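You operate a simulated robot arm through the tools that you are given. There is no shell and no other tool.

You are at the controls of a simulated robot arm. One attempt, no reset.

Task
Load two rivets into the press, then rivet the bracket in its jig.
Fine: leave the slide pushed in.

Only the result counts: the job must be done as asked and must still hold three seconds after the hand-in. Knocking over, shifting, dropping, spilling or breaking anything else fails it.

Robot
A 7-joint arm with a two-finger parallel gripper, fixed in place. Base frame: the origin is at the foot of the arm, x ahead of it, y to its left, z up. Lengths are in m, angles in degrees, forces in N, time in s.
Its first joint turns from -132.0 to 132.0 degrees. Payload 3.91 kg.
The tool frame sits at the grasp point between the pads (the TCP): z along the fingers, y along the line on which they close. The tips reach 0.03 m beyond it. The gripper opens to 0.11 m. The fingers are 0.02 m wide and 0.01 m thick; the gripper's body (0.048 by 0.112 m) begins 0.055 m behind the TCP.
Orientation is told as [roll, pitch, yaw] about the base's x, y, z axes, in that order, counted from this pose: with the fingers straight down and closing along the base's y, the tool's x points along the base's -x, its y along +y and its z along -z.

Tools
- The arm moves only by the tool servo_tool. Its argument "motion" is a list of rows, each a list of 2 entries, a list of its own where there are three numbers: the shift along the base's x, y, z in cm, then the turn, a rotation vector about the base's x, y, z in rad. In form: [[[tx, ty, tz], [ax, ay, az]], ...]. A call has 1 to 20 rows; each row is the pose to reach, as a shift and turn from the pose commanded when the call began. "gripper" is the closure in counts, from 0 (fully open) to 255 (shut), set as the call begins (left out, the last holds). Rows are played at 5 a second. More than 0.05 m and 8.6 degrees between two rows, or a gripper value outside its range, and nothing of the call is played. Where a pose cannot be reached the arm comes as near as it can. A force on the tool above 90 N (or 10 N above the force at the start of the call, whichever is more), or a blocked arm, ends the call early, and 0.2 s more pass. Each finger travels about 0.108 m/s and halts on what it meets, pressing with about 23 N; the grip force reading is that of the motor and also rises with nothing between the fingers. The clock runs only during rows and for 0.2 s after the last one: add rows that repeat a pose to give the fingers time. The reply holds the time, the measured pose of the TCP, the force on the tool along the base axes, the opening and the grip force, in the units named above and with some noise, with the torque about the TCP (base axes, N m) and any sound that the robot's microphone picked up.
- Cameras (640 x 400 px; columns grow to the right, rows downward): "scene" is fixed at [0.0509, 0.5013, 1.6408]; the picture's right is [0.01, -1.00, 0.00], its down [-0.64, -0.01, -0.77] and it looks along [0.77, 0.01, -0.64] (base axes); focal length 290 px, centre (320, 200). "wrist" rides on the gripper at [0.072, 0.017, -0.103] in the tool frame; the picture's right is [-0.23, 0.97, 0.00], its down [-0.76, -0.18, -0.62] and it looks along [-0.61, -0.14, 0.78] (tool axes); focal length 222 px, centre (320, 200). There is no depth. A picture from a camera that has moved, and an enlarged one, comes with that camera's place and axes in the base frame and with its lens.
- get_image(camera): a new picture of that camera. The clock stands still meanwhile.
- close_up(camera, box): a new picture of the part [left, top, right, bottom] of that camera's present view, enlarged. The clock stands still meanwhile.
- hand_in(): hands the job in; it is judged then, once.

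Places have to be worked out from the pictures, the camera data and where the tool is seen. Open the gripper and draw the arm clear of the work before you hand the job in, unless the task says otherwise.

The tools are called after "Emit:" by a JSON object that holds its "op" and its "data". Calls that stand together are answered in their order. servo_tool: Moves the arm, as the interface text tells. Its arguments: {"type":"object","properties":{"motion":{"type":"array"},"gripper":{"type":"number"}},"required":["motion"]} The other tools are called the same way: get_image (camera) takes a picture; close_up (camera, box) takes an enlarged picture of a part of a camera's view; hand_in () hands the job in.

At the start:

```text
t: 0.0
eef_pos: [0.3145, 0.5659, 1.4554]
orientation: [0.0, 0.0, 0.0]
force: [-0.1, 0.4, 0.0]
ft_torque: [-0.02, -0.01, 0.0]
gripper_width: 0.1099
finger_force: 0.1
```

scene: 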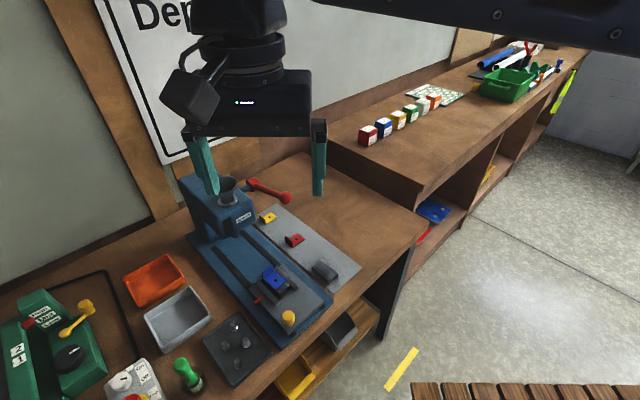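
wrist: 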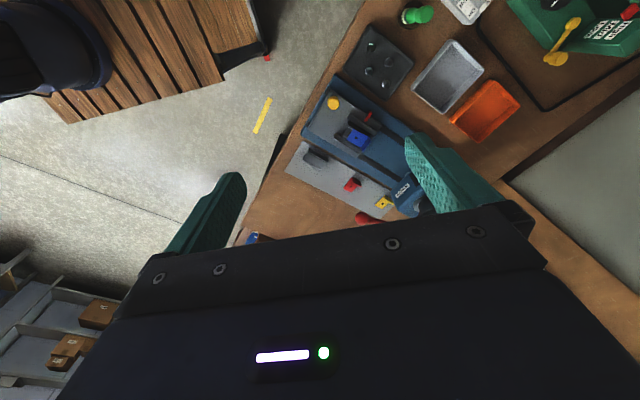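

I start by looking closely at the press area in the scene picture.

Emit:
{"op": "close_up", "data": {"camera": "scene", "box": [170, 160, 370, 285]}}

Emit:
{"op": "close_up", "data": {"camera": "scene", "box": [180, 240, 372, 360]}}

Emit:
{"op": "close_up", "data": {"camera": "scene", "box": [0, 250, 240, 400]}}

Emit:
{"op": "close_up", "data": {"camera": "wrist", "box": [270, 20, 478, 230]}}

```text
3.20 times, centred on (270, 222) of scene
camera zoom: at [0.0509, 0.5013, 1.6408], right [0.01, -1.0, 0.0], down [-0.64, -0.01, -0.77], along [0.77, 0.01, -0.64], focal length 928 px, centre (480, 128)
```

zoom: 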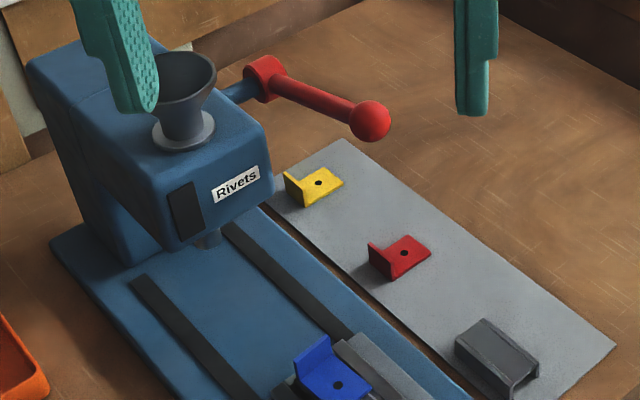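

```text
3.33 times, centred on (276, 300) of scene
camera zoom: at [0.0509, 0.5013, 1.6408], right [0.01, -1.0, 0.0], down [-0.64, -0.01, -0.77], along [0.77, 0.01, -0.64], focal length 966 px, centre (467, -133)
```

zoom: 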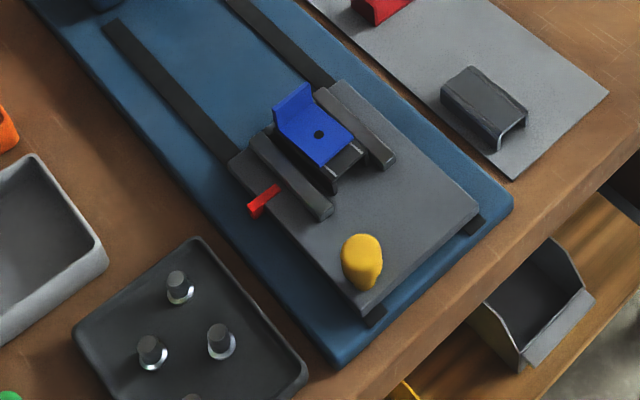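

```text
2.67 times, centred on (120, 325) of scene
camera zoom: at [0.0509, 0.5013, 1.6408], right [0.01, -1.0, 0.0], down [-0.64, -0.01, -0.77], along [0.77, 0.01, -0.64], focal length 773 px, centre (853, -133)
```

zoom: 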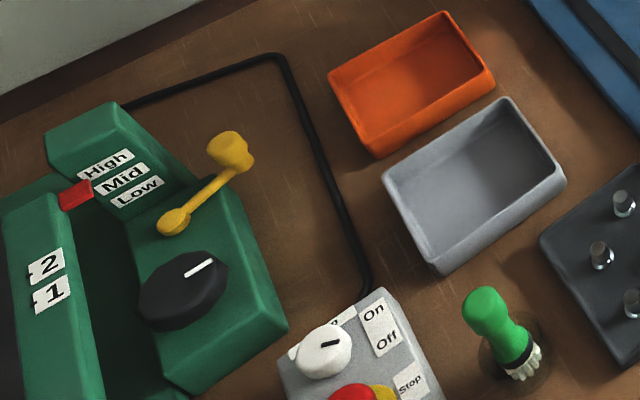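

```text
1.90 times, centred on (374, 125) of wrist
camera zoom: at [0.2433, 0.5824, 1.5591], right [0.23, 0.97, 0.0], down [0.76, -0.18, 0.62], along [0.61, -0.14, -0.78], focal length 423 px, centre (217, 343)
```

zoom: 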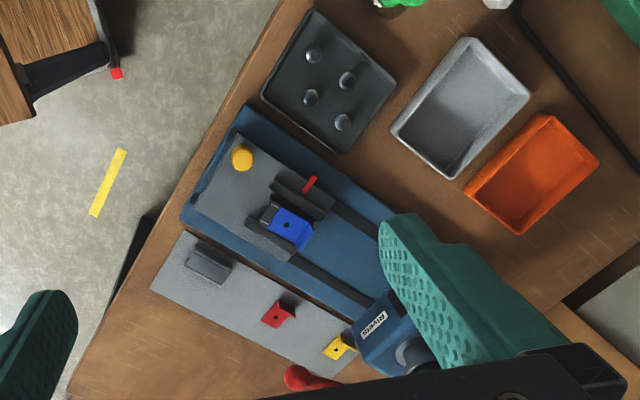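

The press lies along about 46° in the base frame, with the hopper at its far end. I turn the tool to line up with it so the wrist camera looks along the press.

Emit:
{"op": "servo_tool", "data": {"motion": [[[0, -1, 0], [0, 0, 0.13]], [[0, -2, 0], [0, 0, 0.26]], [[0, -3, 0], [0, 0, 0.39]], [[0, -4, 0], [0, 0, 0.52]], [[0, -5, 0], [0, 0, 0.65]], [[0, -6, 0], [0, 0, 0.785]], [[0, -6, 0], [0, 0, 0.785]]]}}

Emit:
{"op": "get_image", "data": {"camera": "wrist"}}

Emit:
{"op": "get_image", "data": {"camera": "scene"}}

```text
t: 1.6
eef_pos: [0.3166, 0.5067, 1.4577]
orientation: [0.0, 0.0, 45.1]
force: [0.6, 0.6, 1.2]
ft_torque: [0.01, 0.01, -0.02]
gripper_width: 0.1102
finger_force: 0.0
```

```text
taken
camera wrist: at [0.2535, 0.4664, 1.5597], right [-0.53, 0.85, 0.0], down [0.66, 0.41, 0.62], along [0.53, 0.33, -0.78], focal length 222 px, centre (320, 200)
```

wrist: 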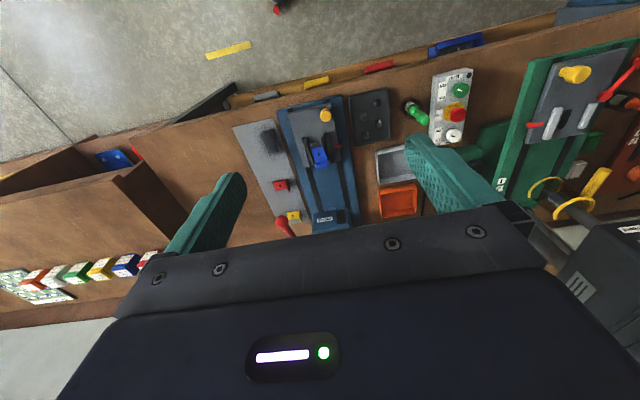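

```text
taken
```

scene: 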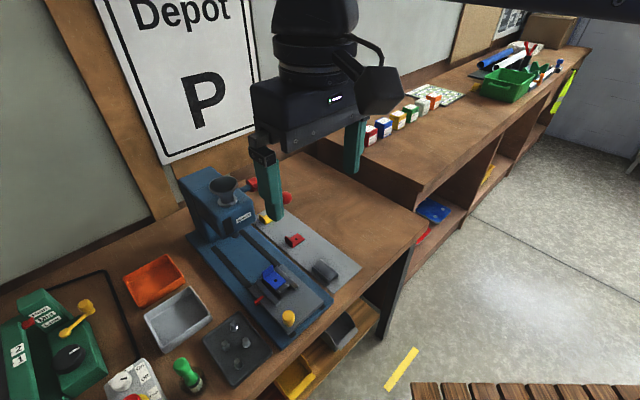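

To see the hopper and lever past the gripper, I tilt the tool outward about 34° and look again.

Emit:
{"op": "servo_tool", "data": {"motion": [[[0, 0, 0], [0.1, -0.1, 0]], [[0, 0, 0], [0.2, -0.2, 0]], [[0, 0, 0], [0.3, -0.3, 0]], [[0, 0, 0], [0.4, -0.4, 0]], [[0, 0, 0], [0.42, -0.42, 0]], [[0, 0, 0], [0.42, -0.42, 0]]]}}

Emit:
{"op": "get_image", "data": {"camera": "wrist"}}

Emit:
{"op": "close_up", "data": {"camera": "wrist", "box": [220, 0, 420, 125]}}

```text
t: 3.0
eef_pos: [0.316, 0.5071, 1.4564]
orientation: [0.0, -34.1, 45.0]
force: [-0.1, 0.1, -0.2]
ft_torque: [0.02, 0.0, 0.0]
gripper_width: 0.1101
finger_force: 0.0
```

```text
taken
camera wrist: at [0.2213, 0.4342, 1.5008], right [-0.56, 0.82, 0.13], down [0.33, 0.07, 0.94], along [0.77, 0.57, -0.31], focal length 222 px, centre (320, 200)
```

wrist: 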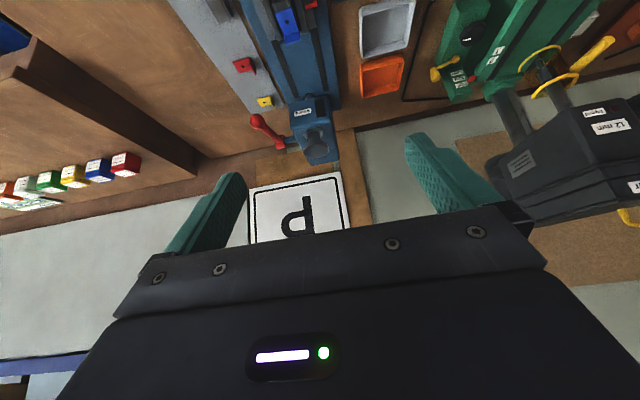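

```text
3.20 times, centred on (320, 62) of wrist
camera zoom: at [0.2213, 0.4342, 1.5008], right [-0.56, 0.82, 0.13], down [0.33, 0.07, 0.94], along [0.77, 0.57, -0.31], focal length 711 px, centre (320, 640)
```

zoom: 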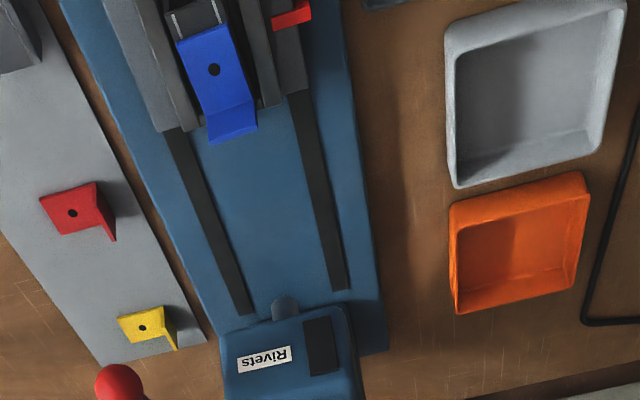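

The hopper and lever are now visible; I enlarge them.

Emit:
{"op": "close_up", "data": {"camera": "wrist", "box": [230, 80, 360, 180]}}

Emit:
{"op": "close_up", "data": {"camera": "scene", "box": [170, 160, 300, 240]}}

Emit:
{"op": "close_up", "data": {"camera": "scene", "box": [230, 240, 340, 340]}}

Emit:
{"op": "close_up", "data": {"camera": "scene", "box": [195, 300, 285, 390]}}

```text
4.00 times, centred on (295, 130) of wrist
camera zoom: at [0.2213, 0.4342, 1.5008], right [-0.56, 0.82, 0.13], down [0.33, 0.07, 0.94], along [0.77, 0.57, -0.31], focal length 888 px, centre (420, 480)
```

zoom: 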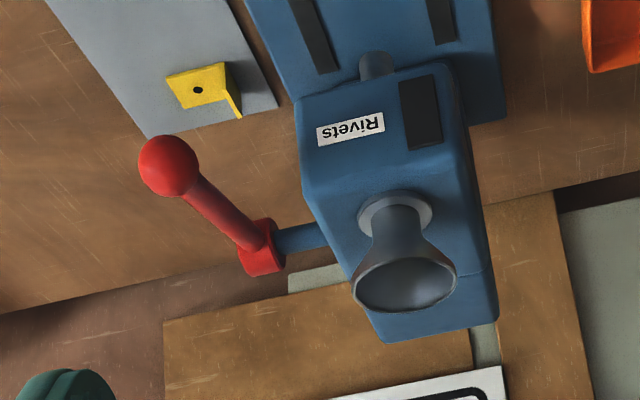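

```text
4.92 times, centred on (235, 200) of scene
camera zoom: at [0.0509, 0.5013, 1.6408], right [0.01, -1.0, 0.0], down [-0.64, -0.01, -0.77], along [0.77, 0.01, -0.64], focal length 1427 px, centre (738, 200)
```

zoom: 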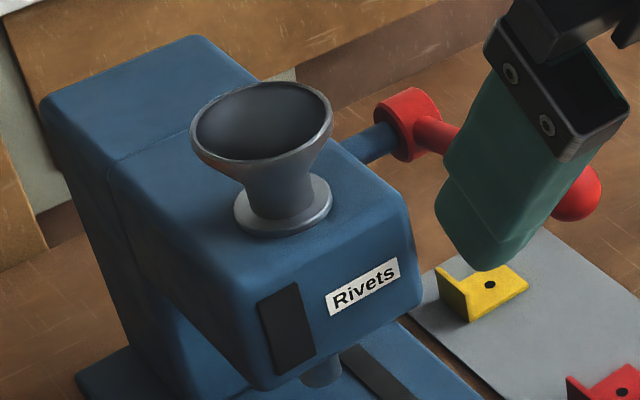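

```text
4.00 times, centred on (285, 290) of scene
camera zoom: at [0.0509, 0.5013, 1.6408], right [0.01, -1.0, 0.0], down [-0.64, -0.01, -0.77], along [0.77, 0.01, -0.64], focal length 1160 px, centre (460, -160)
```

zoom: 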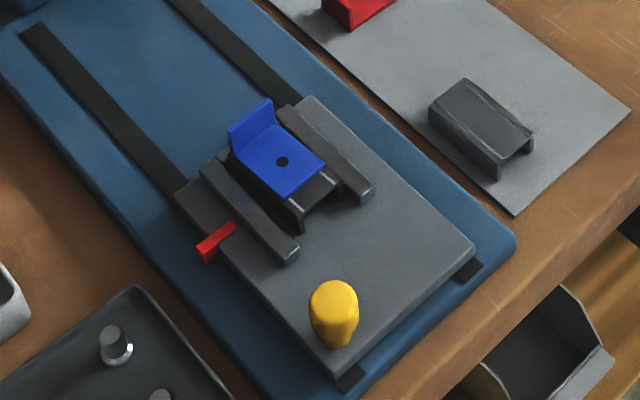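

```text
4.44 times, centred on (240, 345) of scene
camera zoom: at [0.0509, 0.5013, 1.6408], right [0.01, -1.0, 0.0], down [-0.64, -0.01, -0.77], along [0.77, 0.01, -0.64], focal length 1289 px, centre (676, -444)
```

zoom: 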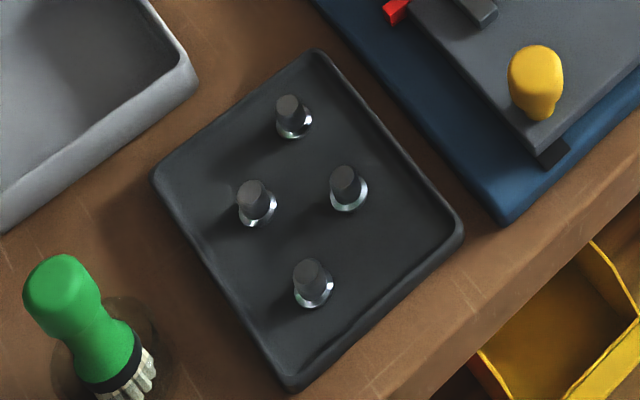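

The hopper rim is near (0.640, 0.754, 1.198), the lever ball near (0.666, 0.605, 1.13), and the slide knob near (0.405, 0.58, 0.98). I straighten the tool and move over the rivet tray for a closer look.

Emit:
{"op": "servo_tool", "data": {"motion": [[[0.1, 2, -2.5], [-0.08, 0.08, 0]], [[0.3, 4, -5], [-0.16, 0.16, 0]], [[0.5, 6, -8], [-0.24, 0.24, 0]], [[0.7, 8, -11], [-0.32, 0.32, 0]], [[0.8, 10, -14], [-0.42, 0.42, 0]], [[1.0, 12, -17], [-0.42, 0.42, 0]], [[1.2, 14.5, -20], [-0.42, 0.42, 0]], [[1.4, 17, -23], [-0.42, 0.42, 0]], [[1.4, 17.3, -25.6], [-0.42, 0.42, 0]], [[1.4, 17.3, -25.6], [-0.42, 0.42, 0]]]}}

Emit:
{"op": "get_image", "data": {"camera": "wrist"}}

Emit:
{"op": "get_image", "data": {"camera": "scene"}}

```text
t: 5.2
eef_pos: [0.3306, 0.6795, 1.2016]
orientation: [-0.1, 0.0, 45.0]
force: [0.1, -0.1, 1.0]
ft_torque: [-0.02, 0.04, -0.02]
gripper_width: 0.1101
finger_force: 0.1
```

```text
taken
camera wrist: at [0.267, 0.6388, 1.304], right [-0.53, 0.85, 0.0], down [0.66, 0.41, 0.62], along [0.53, 0.33, -0.78], focal length 222 px, centre (320, 200)
```

wrist: 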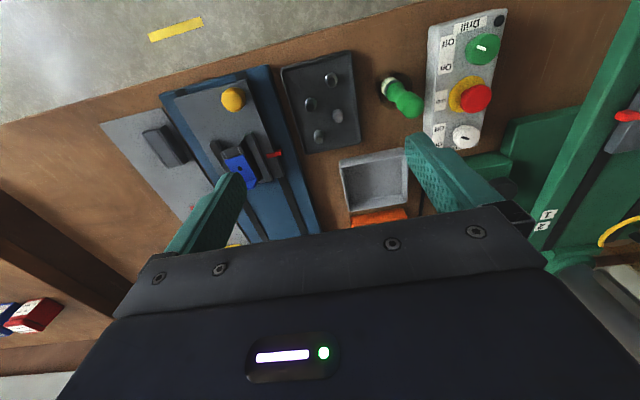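

```text
taken
```

scene: 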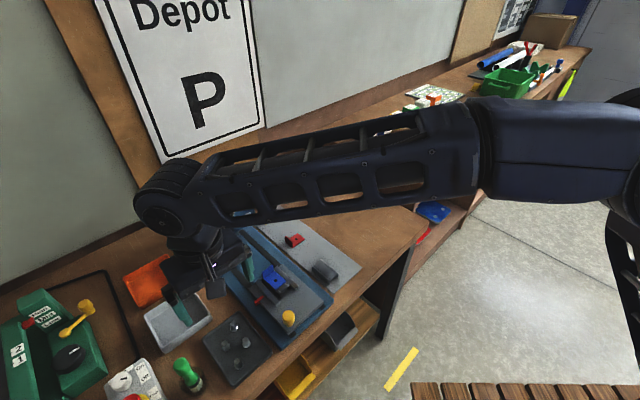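

The tray is in the wrist view; I enlarge it and the jig.

Emit:
{"op": "close_up", "data": {"camera": "wrist", "box": [270, 40, 420, 160]}}

Emit:
{"op": "close_up", "data": {"camera": "wrist", "box": [150, 60, 320, 200]}}

Emit:
{"op": "close_up", "data": {"camera": "scene", "box": [195, 300, 285, 390]}}

```text
3.33 times, centred on (345, 100) of wrist
camera zoom: at [0.267, 0.6388, 1.304], right [-0.53, 0.85, 0.0], down [0.66, 0.41, 0.62], along [0.53, 0.33, -0.78], focal length 740 px, centre (237, 533)
```

zoom: 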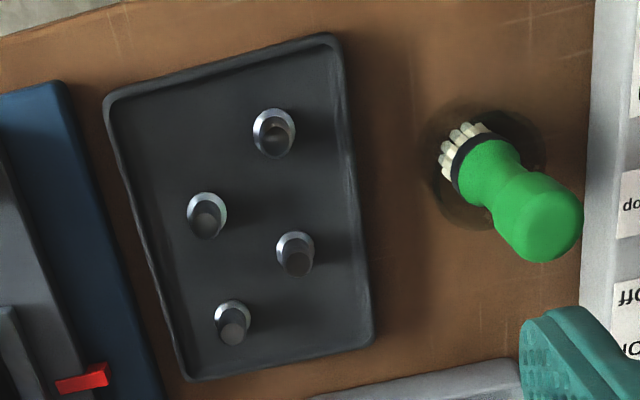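

```text
2.86 times, centred on (235, 130) of wrist
camera zoom: at [0.267, 0.6388, 1.304], right [-0.53, 0.85, 0.0], down [0.66, 0.41, 0.62], along [0.53, 0.33, -0.78], focal length 635 px, centre (563, 400)
```

zoom: 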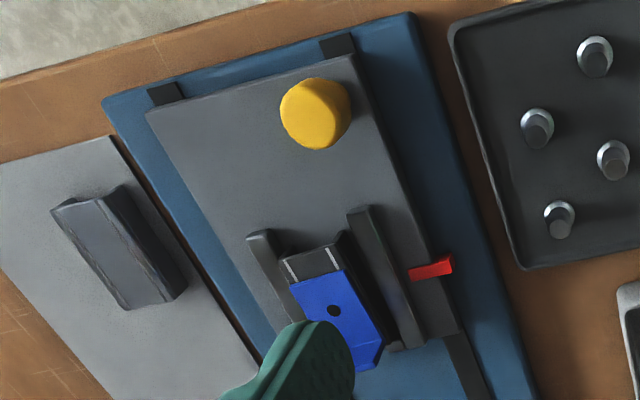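

```text
4.44 times, centred on (240, 345) of scene
camera zoom: at [0.0509, 0.5013, 1.6408], right [0.01, -1.0, 0.0], down [-0.64, -0.01, -0.77], along [0.77, 0.01, -0.64], focal length 1289 px, centre (676, -444)
```

zoom: 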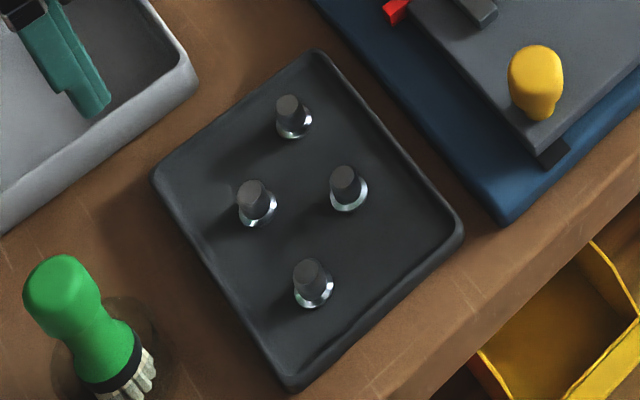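

With the tray surface at z≈0.94, both views agree: rivet A is at (0.397, 0.717) and C at (0.358, 0.679). I move above C with the fingers partly closed, at a safe height, to check alignment.

Emit:
{"op": "servo_tool", "data": {"motion": [[[0.7, 0, -3.5], [0, 0, 0.026]], [[1.4, 0, -7], [0, 0, 0.026]], [[2.1, -0.05, -10.5], [0, 0, 0.026]], [[2.74, -0.05, -14.2], [0, 0, 0.026]], [[2.74, -0.05, -14.2], [0, 0, 0.026]]], "gripper": 162}}

Emit:
{"op": "get_image", "data": {"camera": "wrist"}}

Emit:
{"op": "close_up", "data": {"camera": "scene", "box": [175, 280, 305, 380]}}

```text
t: 6.4
eef_pos: [0.3536, 0.6765, 1.0602]
orientation: [0.1, 0.0, 46.5]
force: [0.5, 0.6, 0.6]
ft_torque: [-0.03, -0.03, -0.02]
gripper_width: 0.0402
finger_force: 0.0
```

```text
taken
camera wrist: at [0.2916, 0.6352, 1.1631], right [-0.55, 0.83, 0.0], down [0.65, 0.43, 0.62], along [0.52, 0.34, -0.78], focal length 222 px, centre (320, 200)
```

wrist: 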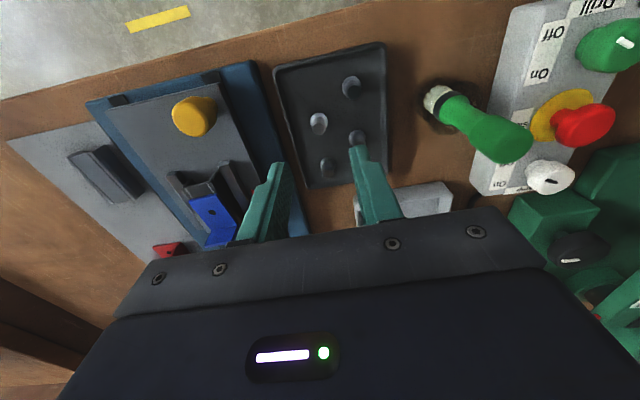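

```text
4.00 times, centred on (240, 330) of scene
camera zoom: at [0.0509, 0.5013, 1.6408], right [0.01, -1.0, 0.0], down [-0.64, -0.01, -0.77], along [0.77, 0.01, -0.64], focal length 1160 px, centre (640, -320)
```

zoom: 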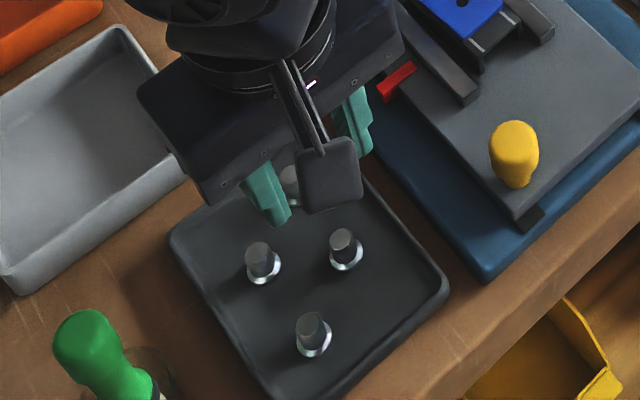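

The fingers appear centred over rivet C. I check with an enlargement before descending.

Emit:
{"op": "close_up", "data": {"camera": "wrist", "box": [260, 60, 400, 200]}}

Emit:
{"op": "servo_tool", "data": {"motion": [[[0, 0, 0], [0, 0, 0]], [[0, 0, 0], [0, 0, 0]], [[0, 0, 0], [0, 0, 0]]]}}

```text
2.86 times, centred on (330, 130) of wrist
camera zoom: at [0.2916, 0.6352, 1.1631], right [-0.55, 0.83, 0.0], down [0.65, 0.43, 0.62], along [0.52, 0.34, -0.78], focal length 635 px, centre (291, 400)
```

zoom: 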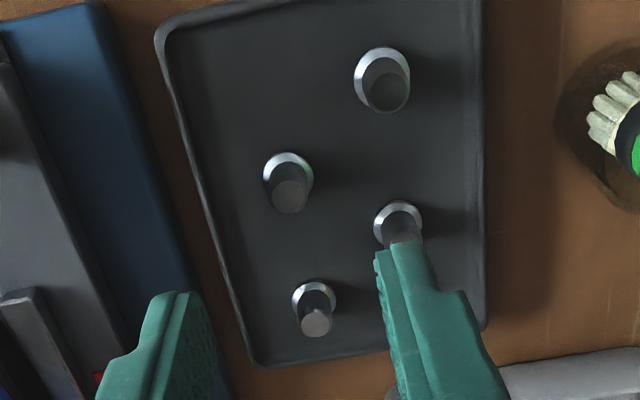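

```text
t: 7.2
eef_pos: [0.3539, 0.6778, 1.0605]
orientation: [0.0, 0.0, 46.5]
force: [0.4, -0.1, -0.4]
ft_torque: [-0.01, 0.0, 0.03]
gripper_width: 0.0403
finger_force: 0.1
```

C is about 2 mm off the centre line, so I correct that and descend until the tips sit just above the tray floor.

Emit:
{"op": "servo_tool", "data": {"motion": [[[0.15, -0.17, 0], [0, 0, 0]], [[0.15, -0.17, -2], [0, 0, 0]], [[0.15, -0.17, -4], [0, 0, 0]], [[0.15, -0.17, -6], [0, 0, 0]], [[0.15, -0.17, -7], [0, 0, 0]], [[0.15, -0.17, -7.5], [0, 0, 0]], [[0.15, -0.17, -7.5], [0, 0, 0]]]}}

Emit:
{"op": "close_up", "data": {"camera": "wrist", "box": [240, 60, 400, 220]}}

Emit:
{"op": "close_up", "data": {"camera": "scene", "box": [195, 290, 285, 380]}}

```text
t: 8.8
eef_pos: [0.3581, 0.6785, 0.9819]
orientation: [0.0, 0.0, 46.5]
force: [0.4, -1.1, -1.0]
ft_torque: [-0.02, -0.02, 0.05]
gripper_width: 0.0402
finger_force: 0.1
```

```text
2.50 times, centred on (320, 140) of wrist
camera zoom: at [0.2958, 0.6355, 1.0854], right [-0.55, 0.83, 0.0], down [0.65, 0.43, 0.62], along [0.52, 0.34, -0.78], focal length 555 px, centre (320, 350)
```

zoom: 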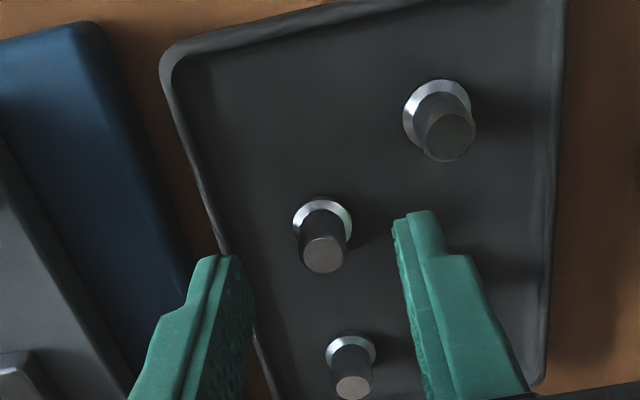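

```text
4.44 times, centred on (240, 335) of scene
camera zoom: at [0.0509, 0.5013, 1.6408], right [0.01, -1.0, 0.0], down [-0.64, -0.01, -0.77], along [0.77, 0.01, -0.64], focal length 1289 px, centre (676, -400)
```

zoom: 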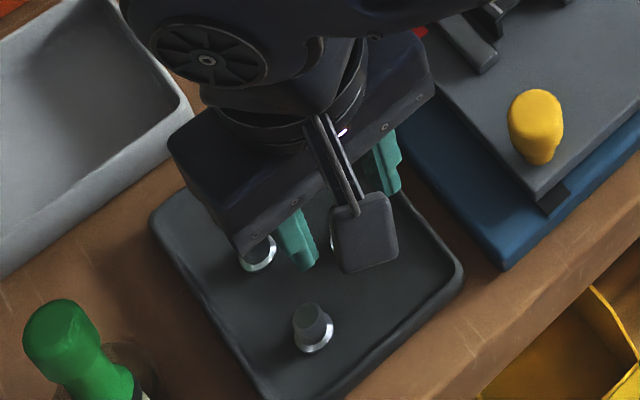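

Comparing the two wrist views puts the rivet lower, with its flange at z≈0.917, and at (0.364, 0.681). I shift forward about 6 mm and go down another 2 cm, then check again.

Emit:
{"op": "servo_tool", "data": {"motion": [[[0.5, 0.3, 0], [0, 0, 0]], [[0.5, 0.3, -1], [0, 0, 0]], [[0.5, 0.3, -2], [0, 0, 0]], [[0.5, 0.3, -2], [0, 0, 0]], [[0.5, 0.3, -2], [0, 0, 0]]]}}

Emit:
{"op": "close_up", "data": {"camera": "wrist", "box": [240, 60, 400, 220]}}

Emit:
{"op": "close_up", "data": {"camera": "scene", "box": [195, 290, 285, 380]}}

```text
t: 10.0
eef_pos: [0.3625, 0.6824, 0.9643]
orientation: [0.0, 0.1, 46.6]
force: [-0.3, -0.3, 0.0]
ft_torque: [0.0, 0.01, 0.02]
gripper_width: 0.0401
finger_force: 0.1
```

```text
2.50 times, centred on (320, 140) of wrist
camera zoom: at [0.3007, 0.6392, 1.0666], right [-0.55, 0.83, 0.0], down [0.65, 0.43, 0.62], along [0.52, 0.34, -0.78], focal length 555 px, centre (320, 350)
```

zoom: 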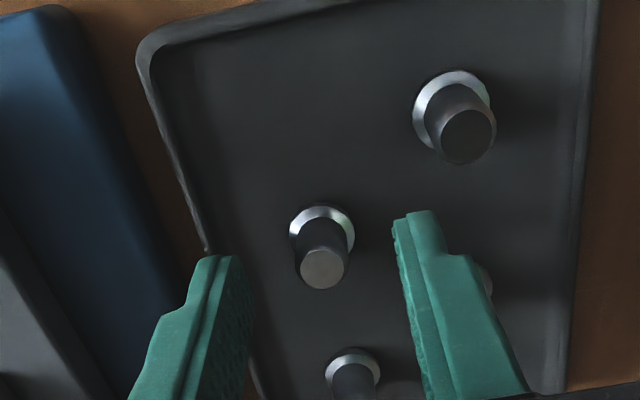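

```text
4.44 times, centred on (240, 335) of scene
camera zoom: at [0.0509, 0.5013, 1.6408], right [0.01, -1.0, 0.0], down [-0.64, -0.01, -0.77], along [0.77, 0.01, -0.64], focal length 1289 px, centre (676, -400)
```

zoom: 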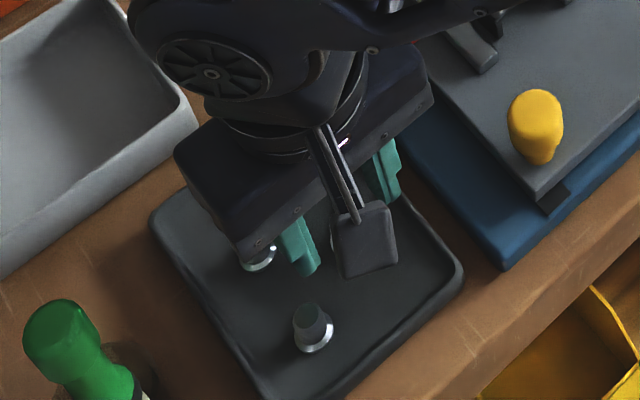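

The rivet is now at (0.3636, 0.680) with the TCP at (0.363, 0.682). I go down 1.1 cm so the tips sit just above the flange, then close.

Emit:
{"op": "servo_tool", "data": {"motion": [[[0.05, -0.1, -0.5], [0, 0, 0]], [[0.05, -0.1, -1.1], [0, 0, 0]], [[0.05, -0.1, -1.1], [0, 0, 0]]]}}

Emit:
{"op": "servo_tool", "data": {"motion": [[[0, 0, 0], [0, 0, 0]], [[0, 0, 0], [0, 0, 0]], [[0, 0, 0], [0, 0, 0]], [[0, 0, 0], [0, 0, 0]]], "gripper": 255}}

Emit:
{"op": "close_up", "data": {"camera": "wrist", "box": [240, 60, 400, 220]}}

```text
t: 10.8
eef_pos: [0.3635, 0.6806, 0.9528]
orientation: [0.0, -0.1, 46.4]
force: [-0.3, 0.3, 0.5]
ft_torque: [-0.01, 0.03, -0.02]
gripper_width: 0.0402
finger_force: 0.1
```

```text
t: 11.8
eef_pos: [0.3633, 0.6808, 0.9515]
orientation: [0.0, 0.0, 46.4]
force: [0.8, -0.5, 0.7]
ft_torque: [-0.03, -0.01, 0.02]
gripper_width: 0.0133
finger_force: 23.4
```

```text
2.50 times, centred on (320, 140) of wrist
camera zoom: at [0.3015, 0.6381, 1.055], right [-0.55, 0.83, 0.0], down [0.65, 0.43, 0.62], along [0.52, 0.34, -0.78], focal length 555 px, centre (320, 350)
```

zoom: 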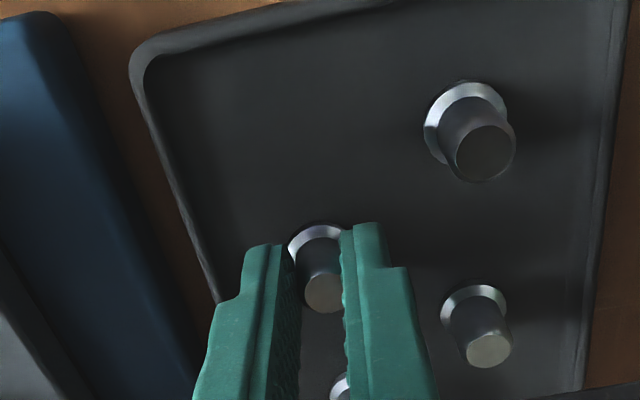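

Rivet C is gripped: 13.3 mm opening at 23 N. I lift straight up to a safe height.

Emit:
{"op": "servo_tool", "data": {"motion": [[[0, 0, 1], [0, 0, 0]], [[0, 0, 4], [0, 0, 0]], [[0, 0, 8], [0, 0, 0]], [[0, 0, 12], [0, 0, 0]], [[0, 0, 16], [0, 0, 0]], [[0, 0, 20], [0, 0, 0]], [[0, 0, 24], [0, 0, 0]], [[0, 0, 28], [0, 0, 0]], [[0, 0, 32], [0, 0, 0]], [[0, 0, 35], [0, 0, 0]], [[3, 0.7, 35], [0, 0, 0]], [[6, 1.4, 35], [0, 0, 0]], [[9, 2.1, 35], [0, 0, 0]], [[12, 2.8, 35], [0, 0, 0]], [[15, 3.5, 35], [0, 0, 0]], [[18, 4.2, 35], [0, 0, 0]], [[18, 4.2, 35], [0, 0, 0]]]}}

Emit:
{"op": "get_image", "data": {"camera": "wrist"}}

Emit:
{"op": "get_image", "data": {"camera": "scene"}}

```text
t: 15.4
eef_pos: [0.5451, 0.7195, 1.301]
orientation: [0.0, 0.0, 46.5]
force: [0.6, 0.1, 0.2]
ft_torque: [0.0, 0.03, -0.02]
gripper_width: 0.013
finger_force: 23.2
```

```text
taken
camera wrist: at [0.4827, 0.6781, 1.4038], right [-0.55, 0.83, 0.0], down [0.65, 0.43, 0.62], along [0.52, 0.34, -0.78], focal length 222 px, centre (320, 200)
```

wrist: 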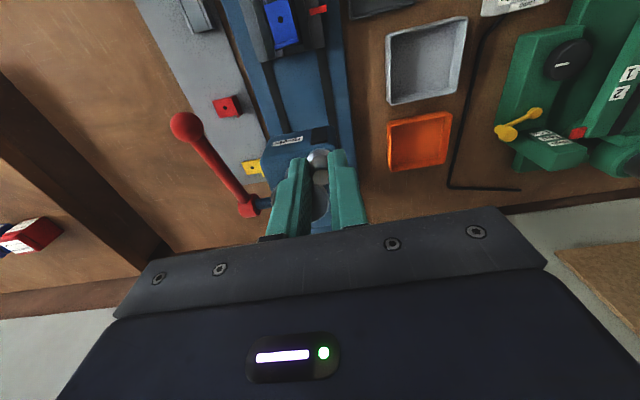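

```text
taken
```

scene: 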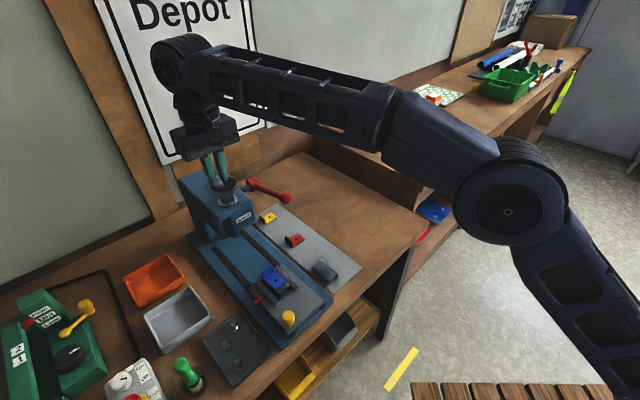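

The arm still has reach left, and the rivet is held above the press head. I enlarge both views to locate the hopper.

Emit:
{"op": "close_up", "data": {"camera": "wrist", "box": [250, 110, 390, 240]}}

Emit:
{"op": "close_up", "data": {"camera": "scene", "box": [170, 120, 300, 240]}}

```text
3.08 times, centred on (320, 175) of wrist
camera zoom: at [0.4827, 0.6781, 1.4038], right [-0.55, 0.83, 0.0], down [0.65, 0.43, 0.62], along [0.52, 0.34, -0.78], focal length 684 px, centre (320, 277)
```

zoom: 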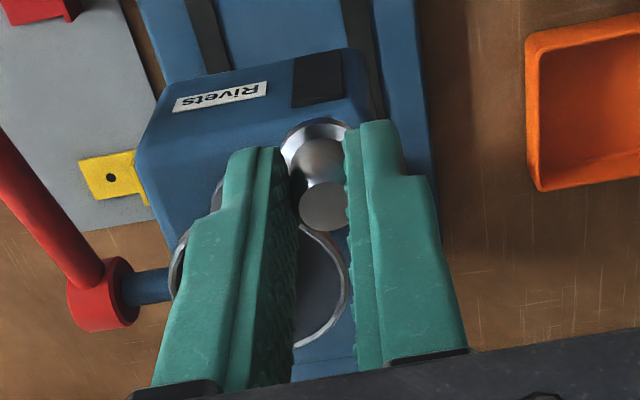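

```text
3.33 times, centred on (235, 180) of scene
camera zoom: at [0.0509, 0.5013, 1.6408], right [0.01, -1.0, 0.0], down [-0.64, -0.01, -0.77], along [0.77, 0.01, -0.64], focal length 966 px, centre (603, 267)
```

zoom: 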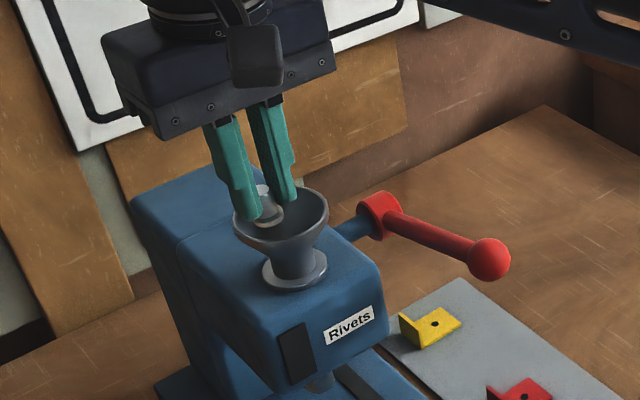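

The hopper rim is about (0.634, 0.750, 1.205) with a radius near 3.4 cm. I move over it at the same height and check again.

Emit:
{"op": "servo_tool", "data": {"motion": [[[3, 1, 0], [0, 0, 0]], [[6, 2, 0], [0, 0, 0]], [[8.9, 3.05, 0], [0, 0, 0]], [[8.9, 3.05, 0], [0, 0, 0]], [[8.9, 3.05, 0], [0, 0, 0]]]}}

Emit:
{"op": "close_up", "data": {"camera": "wrist", "box": [240, 90, 400, 230]}}

Emit:
{"op": "close_up", "data": {"camera": "scene", "box": [170, 120, 300, 240]}}

```text
t: 16.6
eef_pos: [0.6213, 0.7297, 1.2936]
orientation: [-0.1, 0.0, 46.4]
force: [-0.1, 1.1, -0.9]
ft_torque: [0.01, 0.01, -0.04]
gripper_width: 0.0149
finger_force: 23.4
out of reach, approached as far as the arm can: row 2, 3, 4, 5
```

```text
2.86 times, centred on (320, 160) of wrist
camera zoom: at [0.5594, 0.6873, 1.3962], right [-0.55, 0.83, 0.0], down [0.65, 0.43, 0.62], along [0.52, 0.34, -0.78], focal length 635 px, centre (320, 314)
```

zoom: 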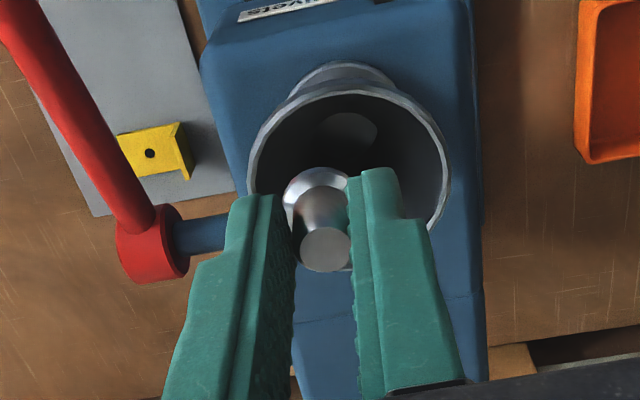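

```text
3.33 times, centred on (235, 180) of scene
camera zoom: at [0.0509, 0.5013, 1.6408], right [0.01, -1.0, 0.0], down [-0.64, -0.01, -0.77], along [0.77, 0.01, -0.64], focal length 966 px, centre (603, 267)
```

zoom: 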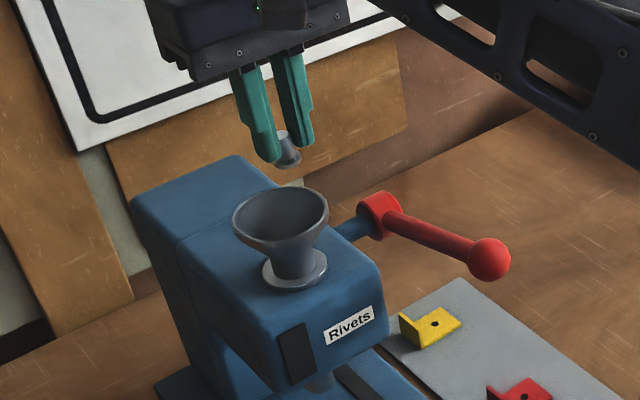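

Straight down, the arm runs out at 0.958 m radius, so I will need to tilt outward. The opening also changed slightly, so I check how the rivet is held first.

Emit:
{"op": "close_up", "data": {"camera": "scene", "box": [200, 130, 250, 175]}}

Emit:
{"op": "close_up", "data": {"camera": "wrist", "box": [290, 130, 350, 190]}}

```text
8.89 times, centred on (225, 152) of scene
camera zoom: at [0.0509, 0.5013, 1.6408], right [0.01, -1.0, 0.0], down [-0.64, -0.01, -0.77], along [0.77, 0.01, -0.64], focal length 2577 px, centre (1164, 622)
```

zoom: 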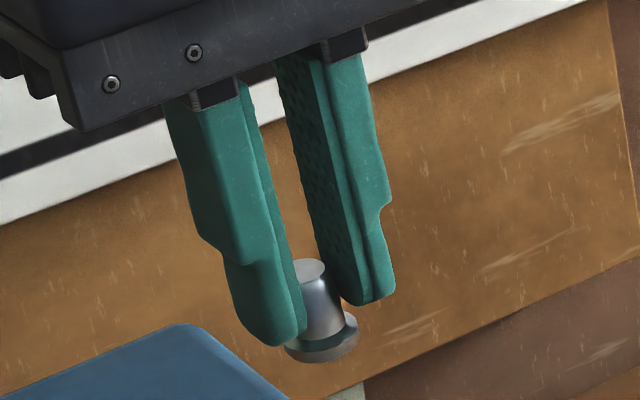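

```text
6.67 times, centred on (320, 160) of wrist
camera zoom: at [0.5594, 0.6873, 1.3962], right [-0.55, 0.83, 0.0], down [0.65, 0.43, 0.62], along [0.52, 0.34, -0.78], focal length 1481 px, centre (320, 467)
```

zoom: 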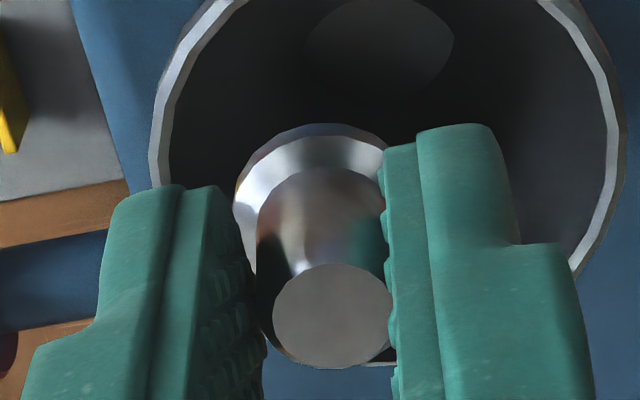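

The rivet is held well, flange down just below the tips. I tilt the tool outward about 15° in place to gain reach.

Emit:
{"op": "servo_tool", "data": {"motion": [[[0, 0, 0], [0.08, -0.076, 0]], [[0, 0, 0], [0.16, -0.152, 0]], [[0, 0, 0], [0.2, -0.19, 0]], [[0, 0, 0], [0.2, -0.19, 0]]]}}

Emit:
{"op": "close_up", "data": {"camera": "wrist", "box": [240, 90, 400, 230]}}

Emit:
{"op": "close_up", "data": {"camera": "scene", "box": [170, 120, 300, 240]}}

```text
t: 17.6
eef_pos: [0.6209, 0.732, 1.2929]
orientation: [-0.1, -15.8, 46.5]
force: [0.7, 0.4, 0.4]
ft_torque: [0.01, -0.02, -0.01]
gripper_width: 0.015
finger_force: 22.9
```

```text
2.86 times, centred on (320, 160) of wrist
camera zoom: at [0.5415, 0.6706, 1.3714], right [-0.56, 0.83, 0.06], down [0.52, 0.29, 0.81], along [0.65, 0.48, -0.59], focal length 635 px, centre (320, 314)
```

zoom: 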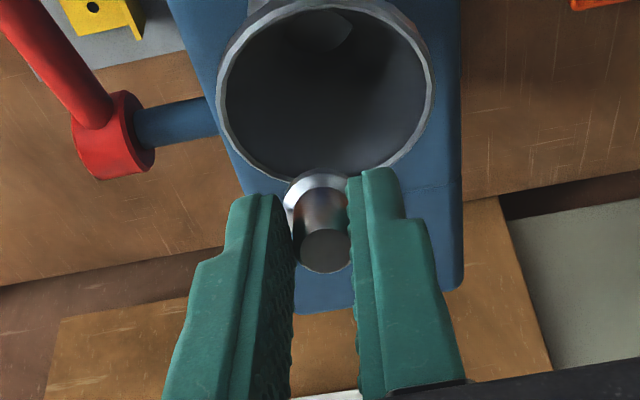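

```text
3.33 times, centred on (235, 180) of scene
camera zoom: at [0.0509, 0.5013, 1.6408], right [0.01, -1.0, 0.0], down [-0.64, -0.01, -0.77], along [0.77, 0.01, -0.64], focal length 966 px, centre (603, 267)
```

zoom: 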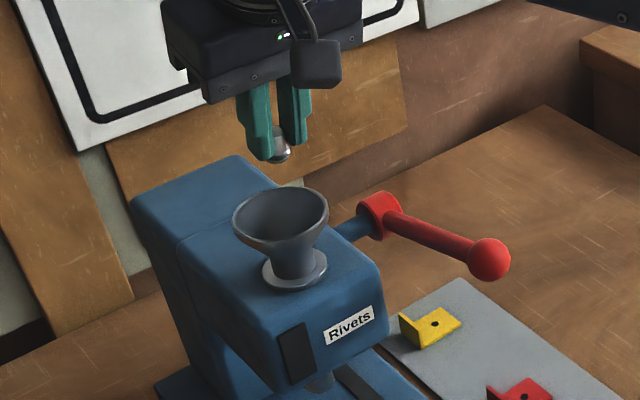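

All views agree on the hopper at (0.635, 0.7495, 1.197). I bring the rivet over its centre and lower it to rim height.

Emit:
{"op": "servo_tool", "data": {"motion": [[[0.4, 0.55, 0], [0, 0, 0]], [[0.8, 1.1, -1], [0, 0, 0]], [[0.8, 1.1, -3], [0, 0, 0]], [[0.8, 1.1, -4.5], [0, 0, 0]], [[0.8, 1.1, -4.5], [0, 0, 0]]]}}

Emit:
{"op": "close_up", "data": {"camera": "wrist", "box": [240, 90, 400, 230]}}

Emit:
{"op": "close_up", "data": {"camera": "scene", "box": [170, 120, 300, 240]}}

```text
t: 18.8
eef_pos: [0.6301, 0.7439, 1.2473]
orientation: [0.1, -15.8, 46.6]
force: [-0.8, 0.6, 0.7]
ft_torque: [-0.01, -0.03, -0.01]
gripper_width: 0.0147
finger_force: 22.8
```

```text
2.86 times, centred on (320, 160) of wrist
camera zoom: at [0.5502, 0.6835, 1.3257], right [-0.56, 0.83, 0.06], down [0.52, 0.29, 0.81], along [0.65, 0.48, -0.59], focal length 635 px, centre (320, 314)
```

zoom: 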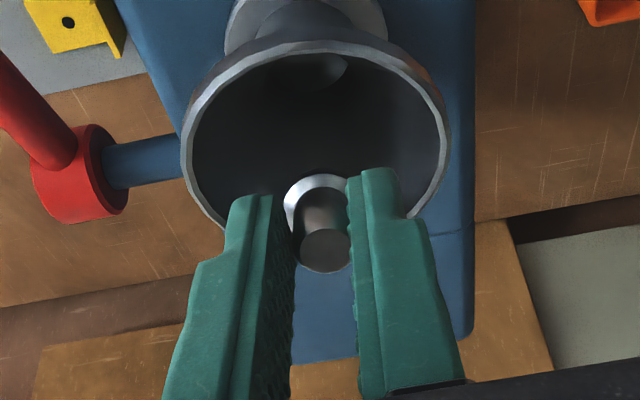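

```text
3.33 times, centred on (235, 180) of scene
camera zoom: at [0.0509, 0.5013, 1.6408], right [0.01, -1.0, 0.0], down [-0.64, -0.01, -0.77], along [0.77, 0.01, -0.64], focal length 966 px, centre (603, 267)
```

zoom: 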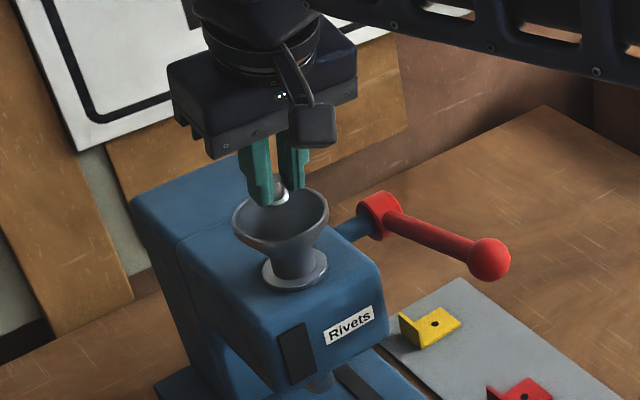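

The rivet is within 3 mm of the hopper centre. I lower it 1.2 cm more and open the fingers slightly to release it.

Emit:
{"op": "servo_tool", "data": {"motion": [[[-0.2, -0.2, -0.6], [0, 0, 0]], [[-0.2, -0.2, -1.3], [0, 0, 0]], [[-0.2, -0.2, -1.3], [0, 0, 0]]]}}

Emit:
{"op": "servo_tool", "data": {"motion": [[[0, 0, 0], [0, 0, 0]], [[0, 0, 0], [0, 0, 0]], [[0, 0, 0], [0, 0, 0]]], "gripper": 180}}

Emit:
{"op": "close_up", "data": {"camera": "wrist", "box": [240, 90, 400, 230]}}

Emit:
{"op": "close_up", "data": {"camera": "scene", "box": [170, 120, 300, 240]}}

```text
t: 19.6
eef_pos: [0.627, 0.7406, 1.2342]
orientation: [0.0, -15.8, 46.5]
force: [-0.7, 0.6, 0.6]
ft_torque: [-0.01, 0.0, 0.03]
gripper_width: 0.015
finger_force: 22.7
```

```text
t: 20.4
eef_pos: [0.627, 0.7403, 1.2347]
orientation: [0.0, -15.7, 46.5]
force: [-0.3, -0.2, 0.6]
ft_torque: [0.01, 0.0, -0.01]
gripper_width: 0.0322
finger_force: 0.1
```

```text
2.86 times, centred on (320, 160) of wrist
camera zoom: at [0.5474, 0.6802, 1.3139], right [-0.56, 0.83, 0.06], down [0.52, 0.29, 0.81], along [0.65, 0.48, -0.59], focal length 635 px, centre (320, 314)
```

zoom: 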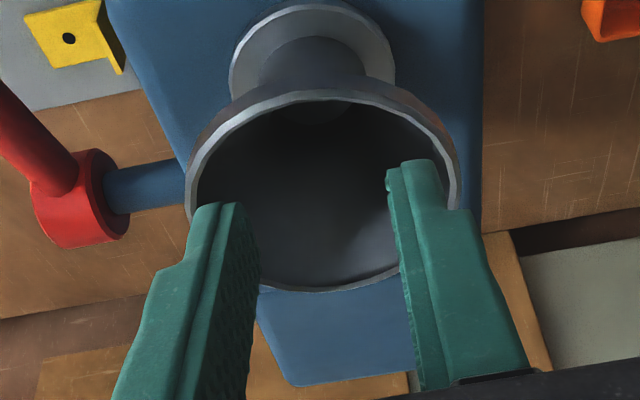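

```text
3.33 times, centred on (235, 180) of scene
camera zoom: at [0.0509, 0.5013, 1.6408], right [0.01, -1.0, 0.0], down [-0.64, -0.01, -0.77], along [0.77, 0.01, -0.64], focal length 966 px, centre (603, 267)
```

zoom: 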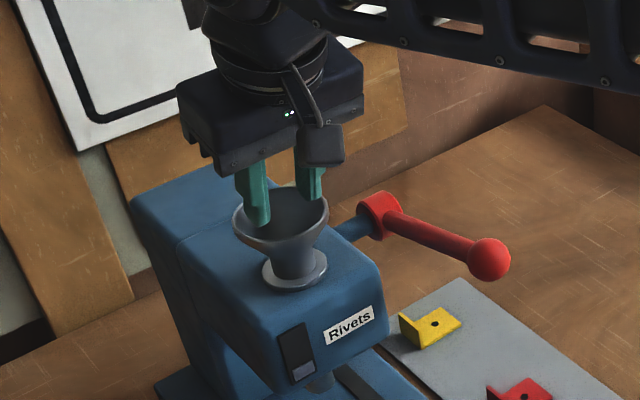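

The rivet fell in, and a light piece now shows at the bottom of the press's sight window. I back out and return above rivet A, estimated at about (0.4035, 0.719).

Emit:
{"op": "servo_tool", "data": {"motion": [[[0, 0, 3], [0, 0, 0]], [[0, 0, 6], [0, 0, 0]], [[-3.7, -0.35, 6], [-0.067, 0.063, 0]], [[-7.4, -0.7, 6], [-0.134, 0.127, 0]], [[-11.2, -1.1, 6], [-0.2, 0.19, 0]], [[-15, -1.5, 6], [-0.2, 0.19, 0]], [[-18.8, -1.8, 6], [-0.2, 0.19, 0]], [[-22.4, -2.2, 6], [-0.2, 0.19, 0]], [[-22.4, -2.2, 2], [-0.2, 0.19, 0]], [[-22.4, -2.2, -2], [-0.2, 0.19, 0]], [[-22.4, -2.2, -6], [-0.2, 0.19, 0]], [[-22.4, -2.2, -10], [-0.2, 0.19, 0]], [[-22.4, -2.2, -14], [-0.2, 0.19, 0]], [[-22.4, -2.2, -18.5], [-0.2, 0.19, 0]], [[-22.4, -2.2, -18.5], [-0.2, 0.19, 0]], [[-22.4, -2.2, -18.5], [-0.2, 0.19, 0]]], "gripper": 162}}

Emit:
{"op": "close_up", "data": {"camera": "wrist", "box": [240, 60, 400, 220]}}

Emit:
{"op": "close_up", "data": {"camera": "scene", "box": [195, 175, 285, 255]}}

```text
t: 23.8
eef_pos: [0.4038, 0.7174, 1.0505]
orientation: [0.0, 0.0, 46.4]
force: [0.2, 0.6, 0.1]
ft_torque: [-0.01, 0.05, 0.04]
gripper_width: 0.0401
finger_force: 0.1
```

```text
2.50 times, centred on (320, 140) of wrist
camera zoom: at [0.3422, 0.6739, 1.152], right [-0.55, 0.83, 0.0], down [0.65, 0.43, 0.62], along [0.52, 0.34, -0.78], focal length 555 px, centre (320, 350)
```

zoom: 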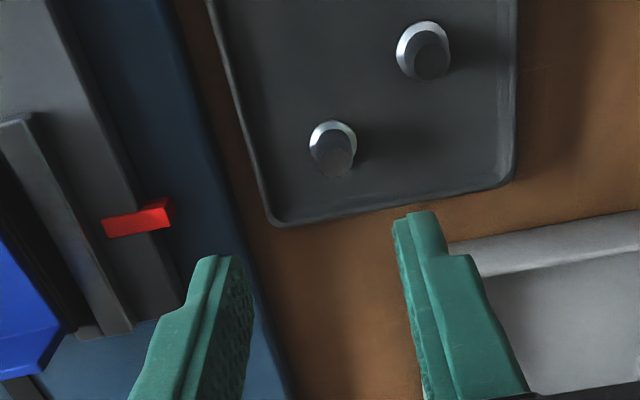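

```text
5.00 times, centred on (240, 215) of scene
camera zoom: at [0.0509, 0.5013, 1.6408], right [0.01, -1.0, 0.0], down [-0.64, -0.01, -0.77], along [0.77, 0.01, -0.64], focal length 1450 px, centre (720, 125)
```

zoom: 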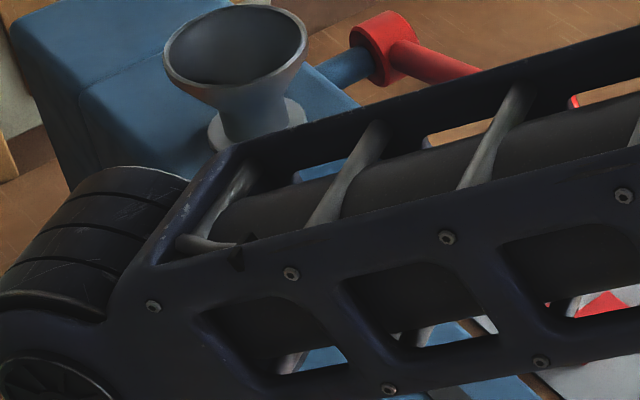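

Rivet A computes to (0.404, 0.7207), so I shift about 4 mm in y, narrow the opening to 3.4 cm for wall clearance, and descend partway.

Emit:
{"op": "servo_tool", "data": {"motion": [[[-0.08, 0.4, 0], [0, 0, 0]], [[-0.08, 0.4, -2.5], [0, 0, 0]], [[-0.08, 0.4, -5], [0, 0, 0]], [[-0.08, 0.4, -7.5], [0, 0, 0]], [[-0.08, 0.4, -7.5], [0, 0, 0]], [[-0.08, 0.4, -7.5], [0, 0, 0]]], "gripper": 176}}

Emit:
{"op": "close_up", "data": {"camera": "wrist", "box": [240, 60, 400, 220]}}

```text
t: 25.2
eef_pos: [0.4033, 0.7237, 0.9746]
orientation: [0.0, 0.1, 46.6]
force: [0.7, -0.6, 0.9]
ft_torque: [-0.01, 0.04, -0.02]
gripper_width: 0.0342
finger_force: 0.1
```

```text
2.50 times, centred on (320, 140) of wrist
camera zoom: at [0.3409, 0.6812, 1.0772], right [-0.55, 0.83, 0.0], down [0.65, 0.43, 0.62], along [0.52, 0.34, -0.78], focal length 555 px, centre (320, 350)
```

zoom: 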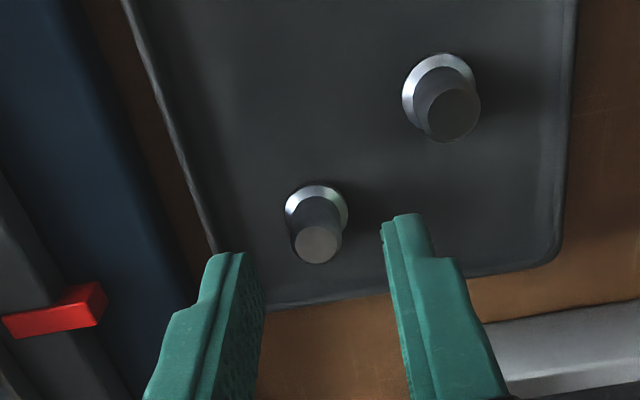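

The TCP is about 3 mm too far in y. I correct that, go down 2.2 cm and close on the rivet.

Emit:
{"op": "servo_tool", "data": {"motion": [[[0, -0.28, 0], [0, 0, 0]], [[0, -0.28, -1], [0, 0, 0]], [[0, -0.28, -2.2], [0, 0, 0]], [[0, -0.28, -2.2], [0, 0, 0]], [[0, -0.28, -2.2], [0, 0, 0]]]}}

Emit:
{"op": "close_up", "data": {"camera": "wrist", "box": [240, 60, 400, 220]}}

Emit:
{"op": "servo_tool", "data": {"motion": [[[0, 0, 0], [0, 0, 0]], [[0, 0, 0], [0, 0, 0]], [[0, 0, 0], [0, 0, 0]], [[0, 0, 0], [0, 0, 0]]], "gripper": 255}}

Emit:
{"op": "close_up", "data": {"camera": "wrist", "box": [240, 60, 400, 220]}}

```text
t: 26.4
eef_pos: [0.4028, 0.7192, 0.9558]
orientation: [0.1, 0.1, 46.5]
force: [0.4, 0.3, 0.3]
ft_torque: [0.01, -0.03, -0.01]
gripper_width: 0.0342
finger_force: 0.1
```

```text
2.50 times, centred on (320, 140) of wrist
camera zoom: at [0.3407, 0.6773, 1.0576], right [-0.55, 0.83, 0.0], down [0.65, 0.43, 0.62], along [0.52, 0.34, -0.78], focal length 555 px, centre (320, 350)
```

zoom: 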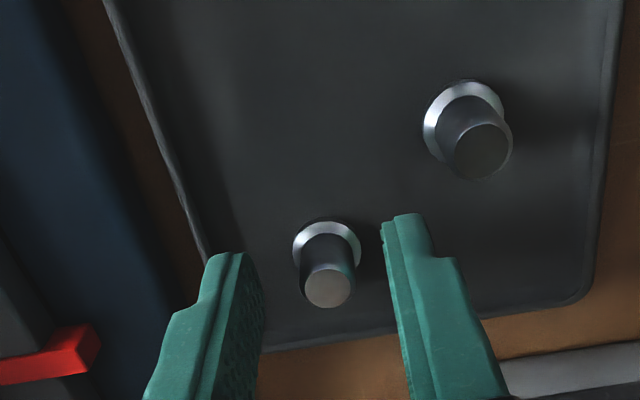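

```text
t: 27.4
eef_pos: [0.4026, 0.7185, 0.9546]
orientation: [0.0, 0.1, 46.5]
force: [-0.1, -0.5, 0.2]
ft_torque: [-0.01, -0.01, 0.0]
gripper_width: 0.0126
finger_force: 23.0
```

```text
2.50 times, centred on (320, 140) of wrist
camera zoom: at [0.3407, 0.6773, 1.0576], right [-0.55, 0.83, 0.0], down [0.65, 0.43, 0.62], along [0.52, 0.34, -0.78], focal length 555 px, centre (320, 350)
```

zoom: 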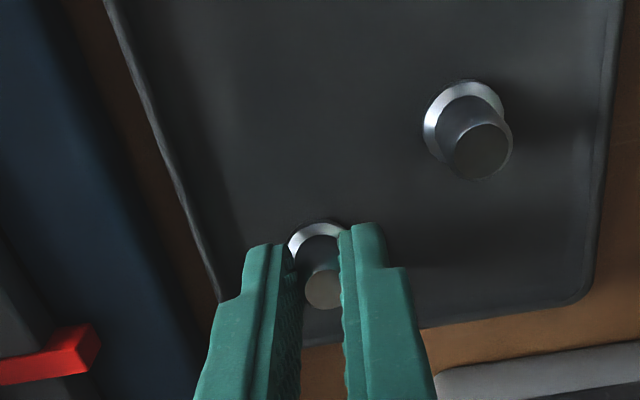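

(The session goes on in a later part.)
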